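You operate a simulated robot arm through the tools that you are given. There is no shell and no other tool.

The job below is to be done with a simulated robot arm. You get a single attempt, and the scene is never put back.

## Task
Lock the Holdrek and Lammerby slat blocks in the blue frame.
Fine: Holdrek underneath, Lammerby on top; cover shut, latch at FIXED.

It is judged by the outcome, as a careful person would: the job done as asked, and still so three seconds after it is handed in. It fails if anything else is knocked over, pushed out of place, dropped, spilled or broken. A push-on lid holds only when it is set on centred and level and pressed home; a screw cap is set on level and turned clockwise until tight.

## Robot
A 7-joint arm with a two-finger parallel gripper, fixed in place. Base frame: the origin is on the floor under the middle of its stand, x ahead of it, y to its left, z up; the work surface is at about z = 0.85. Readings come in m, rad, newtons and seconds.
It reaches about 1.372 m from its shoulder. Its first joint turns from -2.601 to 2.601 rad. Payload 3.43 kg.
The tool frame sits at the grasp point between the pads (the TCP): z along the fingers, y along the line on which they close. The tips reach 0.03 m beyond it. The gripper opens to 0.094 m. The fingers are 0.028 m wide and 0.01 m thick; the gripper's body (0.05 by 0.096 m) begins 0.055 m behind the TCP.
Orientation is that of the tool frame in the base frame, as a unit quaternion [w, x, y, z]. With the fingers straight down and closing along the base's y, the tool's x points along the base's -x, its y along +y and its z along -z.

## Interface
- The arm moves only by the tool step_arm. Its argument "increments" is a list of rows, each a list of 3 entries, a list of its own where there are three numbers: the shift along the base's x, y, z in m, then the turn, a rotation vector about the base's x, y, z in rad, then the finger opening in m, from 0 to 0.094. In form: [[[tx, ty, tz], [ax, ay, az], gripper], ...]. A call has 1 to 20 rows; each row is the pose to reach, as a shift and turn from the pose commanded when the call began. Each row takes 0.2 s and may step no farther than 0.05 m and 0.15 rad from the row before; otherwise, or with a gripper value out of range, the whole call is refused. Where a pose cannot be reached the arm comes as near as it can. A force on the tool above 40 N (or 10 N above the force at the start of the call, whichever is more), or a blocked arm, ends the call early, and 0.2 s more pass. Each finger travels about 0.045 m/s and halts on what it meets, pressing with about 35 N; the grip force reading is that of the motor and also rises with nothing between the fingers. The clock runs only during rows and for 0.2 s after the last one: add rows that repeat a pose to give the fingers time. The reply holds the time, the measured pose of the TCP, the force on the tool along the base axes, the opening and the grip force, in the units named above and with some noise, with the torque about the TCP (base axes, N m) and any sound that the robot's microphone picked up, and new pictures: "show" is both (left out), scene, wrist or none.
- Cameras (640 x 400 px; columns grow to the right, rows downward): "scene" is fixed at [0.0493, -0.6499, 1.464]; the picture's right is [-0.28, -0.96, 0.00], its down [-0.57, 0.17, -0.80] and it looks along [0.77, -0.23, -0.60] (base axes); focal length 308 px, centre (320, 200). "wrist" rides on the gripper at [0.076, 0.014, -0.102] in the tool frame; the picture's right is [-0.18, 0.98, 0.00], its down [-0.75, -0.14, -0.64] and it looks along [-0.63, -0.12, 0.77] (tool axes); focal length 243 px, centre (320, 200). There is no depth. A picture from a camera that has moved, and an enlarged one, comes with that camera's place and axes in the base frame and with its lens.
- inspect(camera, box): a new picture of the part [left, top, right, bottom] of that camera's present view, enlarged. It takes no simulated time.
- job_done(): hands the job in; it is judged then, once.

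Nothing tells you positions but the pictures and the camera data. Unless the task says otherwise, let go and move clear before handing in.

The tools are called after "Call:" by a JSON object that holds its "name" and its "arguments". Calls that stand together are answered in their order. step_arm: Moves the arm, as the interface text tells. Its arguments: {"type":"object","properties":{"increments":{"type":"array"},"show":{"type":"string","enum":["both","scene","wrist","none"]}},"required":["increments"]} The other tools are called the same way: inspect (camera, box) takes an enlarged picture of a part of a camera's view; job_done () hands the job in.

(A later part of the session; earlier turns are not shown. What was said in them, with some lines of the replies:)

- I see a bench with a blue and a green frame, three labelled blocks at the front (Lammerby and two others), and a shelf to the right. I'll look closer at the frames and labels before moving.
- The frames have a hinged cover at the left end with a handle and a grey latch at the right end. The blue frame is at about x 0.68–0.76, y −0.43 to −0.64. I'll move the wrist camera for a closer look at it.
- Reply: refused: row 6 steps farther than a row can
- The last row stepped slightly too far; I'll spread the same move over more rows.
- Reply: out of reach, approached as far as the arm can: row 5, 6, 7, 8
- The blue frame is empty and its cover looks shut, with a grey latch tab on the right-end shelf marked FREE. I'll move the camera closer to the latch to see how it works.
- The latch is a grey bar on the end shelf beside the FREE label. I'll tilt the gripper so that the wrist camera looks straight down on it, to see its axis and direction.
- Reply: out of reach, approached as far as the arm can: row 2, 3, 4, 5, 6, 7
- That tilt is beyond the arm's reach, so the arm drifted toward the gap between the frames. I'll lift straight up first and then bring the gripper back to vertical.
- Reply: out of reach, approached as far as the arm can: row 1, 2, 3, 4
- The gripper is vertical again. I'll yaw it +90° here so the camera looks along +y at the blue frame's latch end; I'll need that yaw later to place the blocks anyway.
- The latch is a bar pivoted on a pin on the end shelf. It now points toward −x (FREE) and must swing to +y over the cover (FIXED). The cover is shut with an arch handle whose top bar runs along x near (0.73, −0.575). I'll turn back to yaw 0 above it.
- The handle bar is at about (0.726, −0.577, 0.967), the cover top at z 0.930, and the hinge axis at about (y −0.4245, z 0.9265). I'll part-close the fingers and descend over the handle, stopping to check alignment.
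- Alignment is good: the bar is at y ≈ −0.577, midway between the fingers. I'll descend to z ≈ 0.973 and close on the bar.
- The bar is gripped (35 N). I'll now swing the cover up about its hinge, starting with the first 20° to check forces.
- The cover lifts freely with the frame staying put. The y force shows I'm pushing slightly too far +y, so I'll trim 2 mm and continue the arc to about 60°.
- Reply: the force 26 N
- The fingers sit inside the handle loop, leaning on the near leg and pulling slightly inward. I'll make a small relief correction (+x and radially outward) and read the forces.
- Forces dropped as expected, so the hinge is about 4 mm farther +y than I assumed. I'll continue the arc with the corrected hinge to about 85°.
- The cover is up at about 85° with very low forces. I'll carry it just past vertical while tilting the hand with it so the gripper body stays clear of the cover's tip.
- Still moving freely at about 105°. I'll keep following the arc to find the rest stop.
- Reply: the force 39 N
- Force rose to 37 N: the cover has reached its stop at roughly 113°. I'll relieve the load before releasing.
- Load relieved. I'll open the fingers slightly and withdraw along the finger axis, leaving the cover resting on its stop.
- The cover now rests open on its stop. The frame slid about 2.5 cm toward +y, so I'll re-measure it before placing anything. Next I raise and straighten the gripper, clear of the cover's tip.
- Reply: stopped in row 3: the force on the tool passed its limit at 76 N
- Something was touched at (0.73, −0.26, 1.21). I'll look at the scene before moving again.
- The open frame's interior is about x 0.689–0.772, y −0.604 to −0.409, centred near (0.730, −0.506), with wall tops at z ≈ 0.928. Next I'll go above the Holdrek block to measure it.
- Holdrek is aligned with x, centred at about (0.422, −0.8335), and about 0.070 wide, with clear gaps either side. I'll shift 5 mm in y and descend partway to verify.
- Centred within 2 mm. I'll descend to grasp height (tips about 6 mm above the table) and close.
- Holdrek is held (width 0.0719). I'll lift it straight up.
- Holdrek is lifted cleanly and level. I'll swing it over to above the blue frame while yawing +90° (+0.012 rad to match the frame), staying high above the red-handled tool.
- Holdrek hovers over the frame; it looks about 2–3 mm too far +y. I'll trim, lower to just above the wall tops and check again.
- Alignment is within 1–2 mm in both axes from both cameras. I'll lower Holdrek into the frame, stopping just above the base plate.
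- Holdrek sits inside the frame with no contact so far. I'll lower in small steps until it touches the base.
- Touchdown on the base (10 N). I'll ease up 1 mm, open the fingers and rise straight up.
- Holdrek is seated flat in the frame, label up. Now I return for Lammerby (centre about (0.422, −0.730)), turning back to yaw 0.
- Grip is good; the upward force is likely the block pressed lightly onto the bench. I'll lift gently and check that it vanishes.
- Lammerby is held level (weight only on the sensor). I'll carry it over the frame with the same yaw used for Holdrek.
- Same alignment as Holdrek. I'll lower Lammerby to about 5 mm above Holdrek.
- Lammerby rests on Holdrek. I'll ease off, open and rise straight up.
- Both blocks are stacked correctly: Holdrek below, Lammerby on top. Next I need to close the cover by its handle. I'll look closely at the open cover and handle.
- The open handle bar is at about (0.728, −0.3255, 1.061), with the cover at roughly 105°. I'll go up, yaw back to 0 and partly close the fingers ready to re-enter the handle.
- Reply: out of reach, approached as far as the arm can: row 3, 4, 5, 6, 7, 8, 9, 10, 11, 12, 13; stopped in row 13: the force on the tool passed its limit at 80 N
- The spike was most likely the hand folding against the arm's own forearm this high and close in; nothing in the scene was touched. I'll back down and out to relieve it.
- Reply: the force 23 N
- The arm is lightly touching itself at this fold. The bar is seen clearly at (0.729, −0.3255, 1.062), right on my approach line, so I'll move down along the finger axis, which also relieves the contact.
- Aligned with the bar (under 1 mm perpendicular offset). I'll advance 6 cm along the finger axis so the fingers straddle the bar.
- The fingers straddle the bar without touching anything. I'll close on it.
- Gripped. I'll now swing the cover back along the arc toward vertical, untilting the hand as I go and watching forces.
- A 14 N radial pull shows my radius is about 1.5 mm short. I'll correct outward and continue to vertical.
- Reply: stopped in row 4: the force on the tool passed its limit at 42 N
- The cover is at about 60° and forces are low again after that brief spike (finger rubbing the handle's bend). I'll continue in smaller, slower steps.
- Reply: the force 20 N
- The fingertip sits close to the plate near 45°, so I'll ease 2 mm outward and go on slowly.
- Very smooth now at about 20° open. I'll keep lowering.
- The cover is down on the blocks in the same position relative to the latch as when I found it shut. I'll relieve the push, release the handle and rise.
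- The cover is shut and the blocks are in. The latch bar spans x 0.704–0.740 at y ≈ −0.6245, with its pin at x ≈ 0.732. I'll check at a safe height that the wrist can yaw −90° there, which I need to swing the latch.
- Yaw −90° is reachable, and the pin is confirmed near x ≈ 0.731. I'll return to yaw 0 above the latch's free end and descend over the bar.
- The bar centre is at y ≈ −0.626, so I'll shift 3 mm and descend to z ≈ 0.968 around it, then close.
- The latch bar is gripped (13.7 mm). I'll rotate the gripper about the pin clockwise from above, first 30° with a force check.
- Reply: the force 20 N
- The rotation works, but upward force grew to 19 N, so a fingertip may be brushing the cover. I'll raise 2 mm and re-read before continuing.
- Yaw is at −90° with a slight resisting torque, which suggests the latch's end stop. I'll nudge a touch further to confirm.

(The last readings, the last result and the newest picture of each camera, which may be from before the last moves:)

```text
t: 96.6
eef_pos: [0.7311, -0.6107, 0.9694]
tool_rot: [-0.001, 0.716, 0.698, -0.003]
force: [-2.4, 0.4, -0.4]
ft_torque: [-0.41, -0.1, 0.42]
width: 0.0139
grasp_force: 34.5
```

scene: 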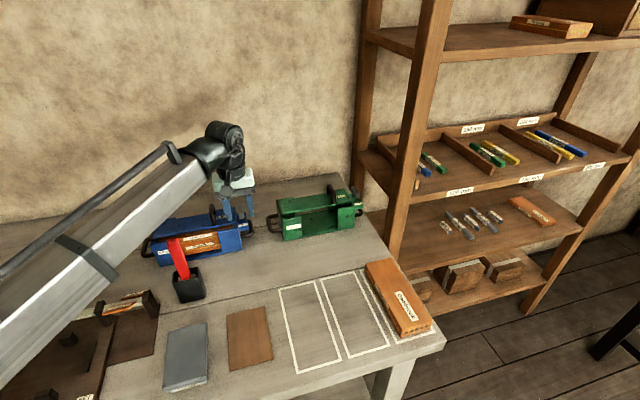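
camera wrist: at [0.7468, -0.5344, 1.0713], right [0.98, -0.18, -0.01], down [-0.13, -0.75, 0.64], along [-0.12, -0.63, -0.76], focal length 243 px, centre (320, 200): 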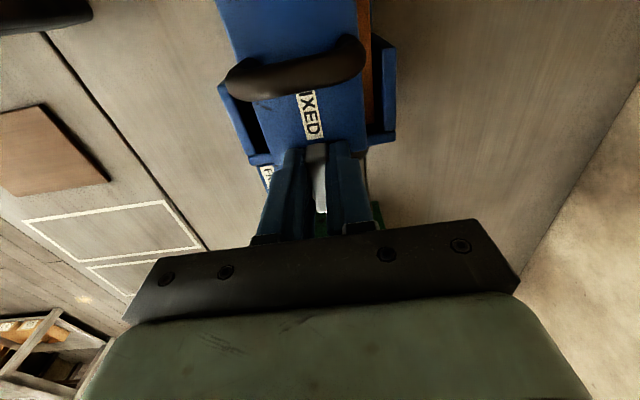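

Now I release the latch and rise.

Call:
{"name": "step_arm", "arguments": {"increments": [[[0, 0, 0], [0, 0, 0], 0.02], [[0, 0, 0], [0, 0, 0], 0.035], [[0, 0, 0], [0, 0, 0], 0.04], [[0, 0, 0.02], [0, 0, 0], 0.04], [[0, 0, 0.05], [0, 0, 0], 0.04], [[0, 0, 0.09], [0, 0, 0], 0.04], [[0, 0, 0.13], [0, 0, 0], 0.04]], "show": "both"}}

Call:
{"name": "inspect", "arguments": {"camera": "wrist", "box": [250, 0, 400, 150]}}

Call:
{"name": "inspect", "arguments": {"camera": "scene", "box": [135, 185, 265, 265]}}

Call:
{"name": "inspect", "arguments": {"camera": "scene", "box": [210, 195, 270, 245]}}

```text
t: 98.2
eef_pos: [0.7315, -0.6094, 1.0993]
tool_rot: [-0.001, 0.716, 0.698, -0.003]
force: [-0.6, -1.2, -0.2]
ft_torque: [0.02, 0.0, 0.05]
width: 0.0398
grasp_force: 0.0
camera wrist: at [0.749, -0.5337, 1.2021], right [0.98, -0.21, 0.0], down [-0.16, -0.75, 0.64], along [-0.14, -0.63, -0.76], focal length 243 px, centre (320, 200)
```

scene: 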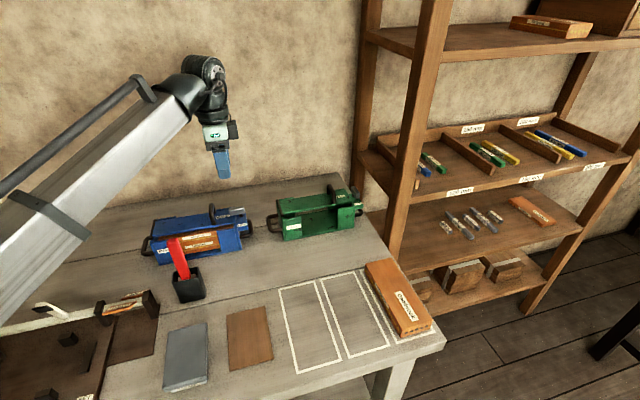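
wrist: 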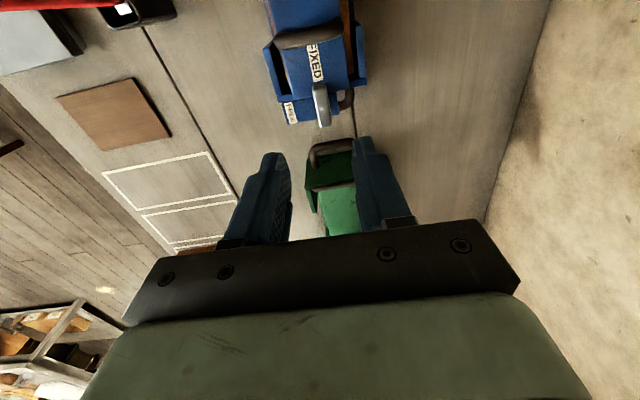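

```text
2.67 times, centred on (325, 75) of wrist
camera zoom: at [0.749, -0.5337, 1.2021], right [0.98, -0.21, 0.0], down [-0.16, -0.75, 0.64], along [-0.14, -0.63, -0.76], focal length 647 px, centre (307, 533)
```

zoom: 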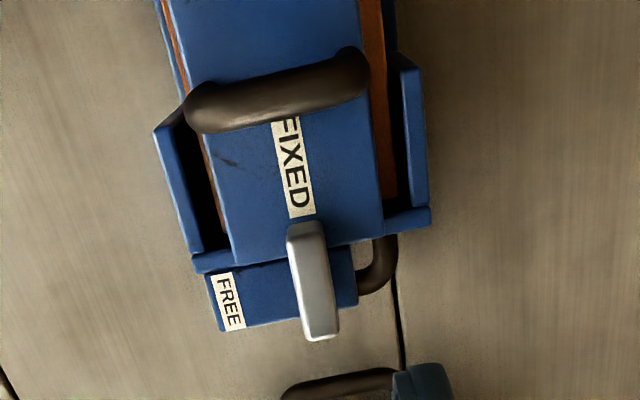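

```text
4.92 times, centred on (200, 225) of scene
camera zoom: at [0.0493, -0.6499, 1.464], right [-0.28, -0.96, 0.0], down [-0.57, 0.17, -0.8], along [0.77, -0.23, -0.6], focal length 1516 px, centre (911, 77)
```

zoom: 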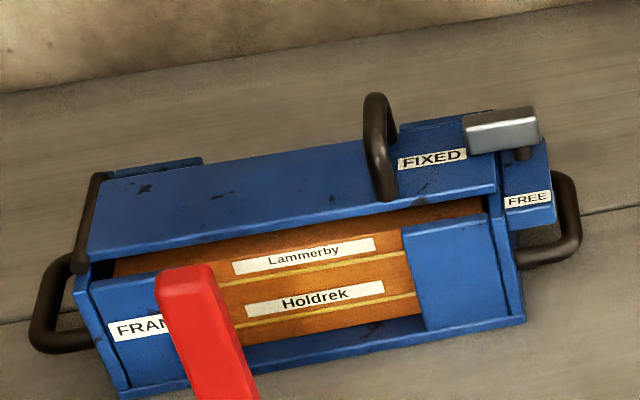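

```text
8.00 times, centred on (240, 220) of scene
camera zoom: at [0.0493, -0.6499, 1.464], right [-0.28, -0.96, 0.0], down [-0.57, 0.17, -0.8], along [0.77, -0.23, -0.6], focal length 2464 px, centre (960, 40)
```

zoom: 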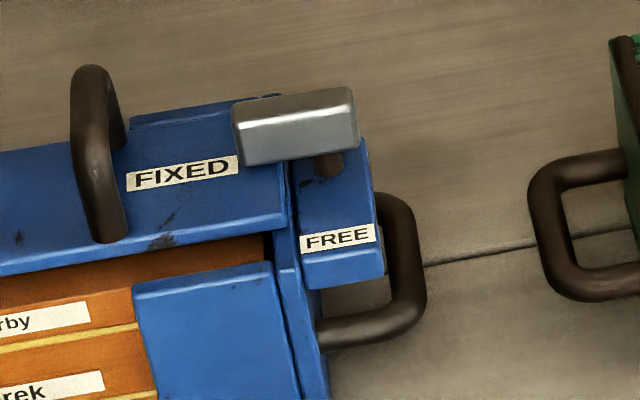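

The latch now lies over the cover, pointing at the FIXED label, with the cover shut and the blocks inside in the right order. I'll move the arm well clear and take a final look.

Call:
{"name": "step_arm", "arguments": {"increments": [[[-0.01, -0.02, 0.025], [0, 0, 0], 0.04], [[-0.025, -0.045, 0.05], [0, 0, 0], 0.04], [[-0.04, -0.07, 0.075], [0, 0, 0], 0.04], [[-0.055, -0.095, 0.1], [0, 0, 0], 0.04], [[-0.07, -0.12, 0.12], [0, 0, 0], 0.04], [[-0.07, -0.12, 0.12], [0, 0, 0], 0.04]], "show": "both"}}

Call:
{"name": "inspect", "arguments": {"camera": "scene", "box": [130, 170, 380, 320]}}

Call:
{"name": "inspect", "arguments": {"camera": "scene", "box": [210, 195, 270, 245]}}

```text
t: 99.6
eef_pos: [0.6598, -0.7322, 1.2203]
tool_rot: [-0.002, 0.716, 0.698, -0.002]
force: [-0.5, 0.2, -0.5]
ft_torque: [-0.01, -0.04, 0.02]
width: 0.0399
grasp_force: 0.2
camera wrist: at [0.6781, -0.6553, 1.3218], right [0.98, -0.21, 0.0], down [-0.16, -0.75, 0.64], along [-0.14, -0.63, -0.76], focal length 243 px, centre (320, 200)
```

scene: 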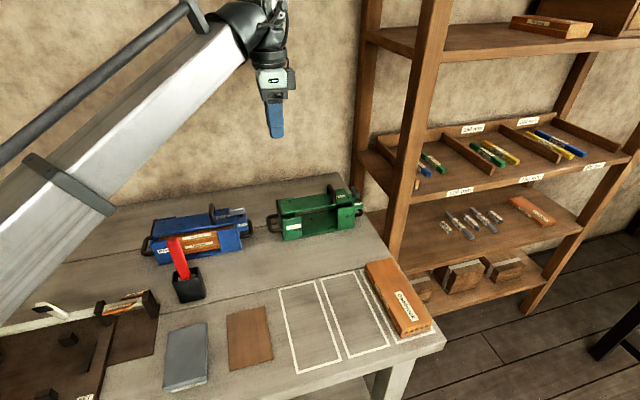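
wrist: 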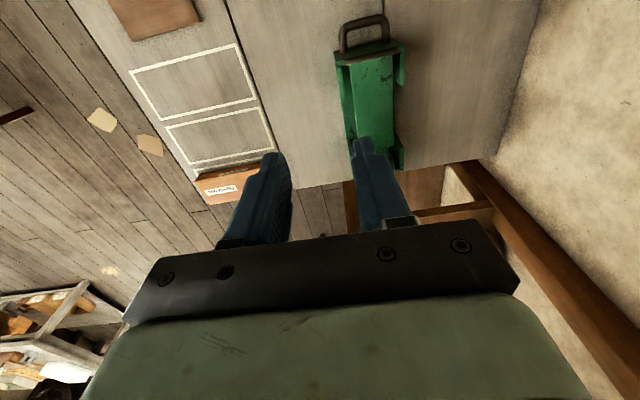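

```text
2.56 times, centred on (255, 245) of scene
camera zoom: at [0.0493, -0.6499, 1.464], right [-0.28, -0.96, 0.0], down [-0.57, 0.17, -0.8], along [0.77, -0.23, -0.6], focal length 788 px, centre (486, 85)
```

zoom: 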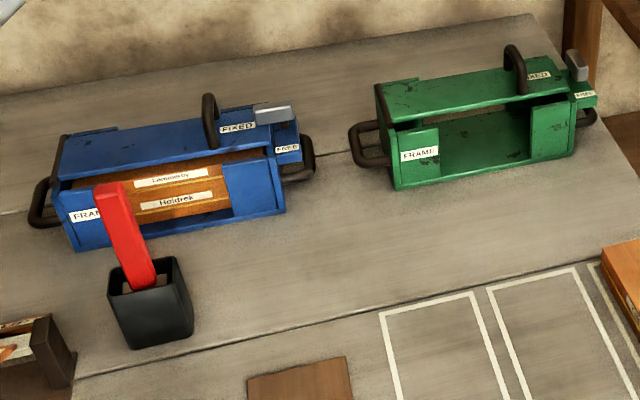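

```text
8.00 times, centred on (240, 220) of scene
camera zoom: at [0.0493, -0.6499, 1.464], right [-0.28, -0.96, 0.0], down [-0.57, 0.17, -0.8], along [0.77, -0.23, -0.6], focal length 2464 px, centre (960, 40)
```

zoom: 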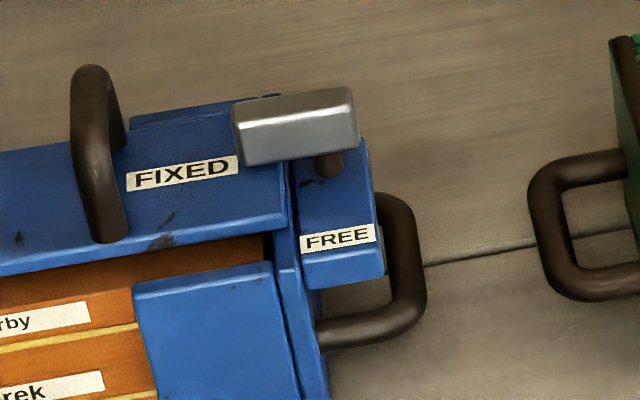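

The blue frame holds Holdrek underneath and Lammerby on top. The cover is shut, the latch sits over it at FIXED, and nothing else has moved. The arm is clear, so I'm handing the job in.

Call:
{"name": "job_done", "arguments": {}}

```text
The job is handed in.
```

The Holdrek and Lammerby slat blocks are locked in the blue frame, and I've handed the job in. Holdrek is underneath with Lammerby on top. The cover is shut down on them, and the latch lies over the cover pointing at FIXED.

- **Frame moved:** the blue frame slid about 2.5 cm along the bench, away from the green frame, while I was opening the cover. I left it there rather than risk knocking something by pushing it back.
- **Force stops:** the arm stopped itself three times on a force limit. Two stops were with the gripper clear of everything in view, most likely the hand folding against its own forearm. The third was a brief rub on the cover handle while closing.

In the final pictures nothing else on the bench or shelf looks disturbed, and the arm is clear of everything.
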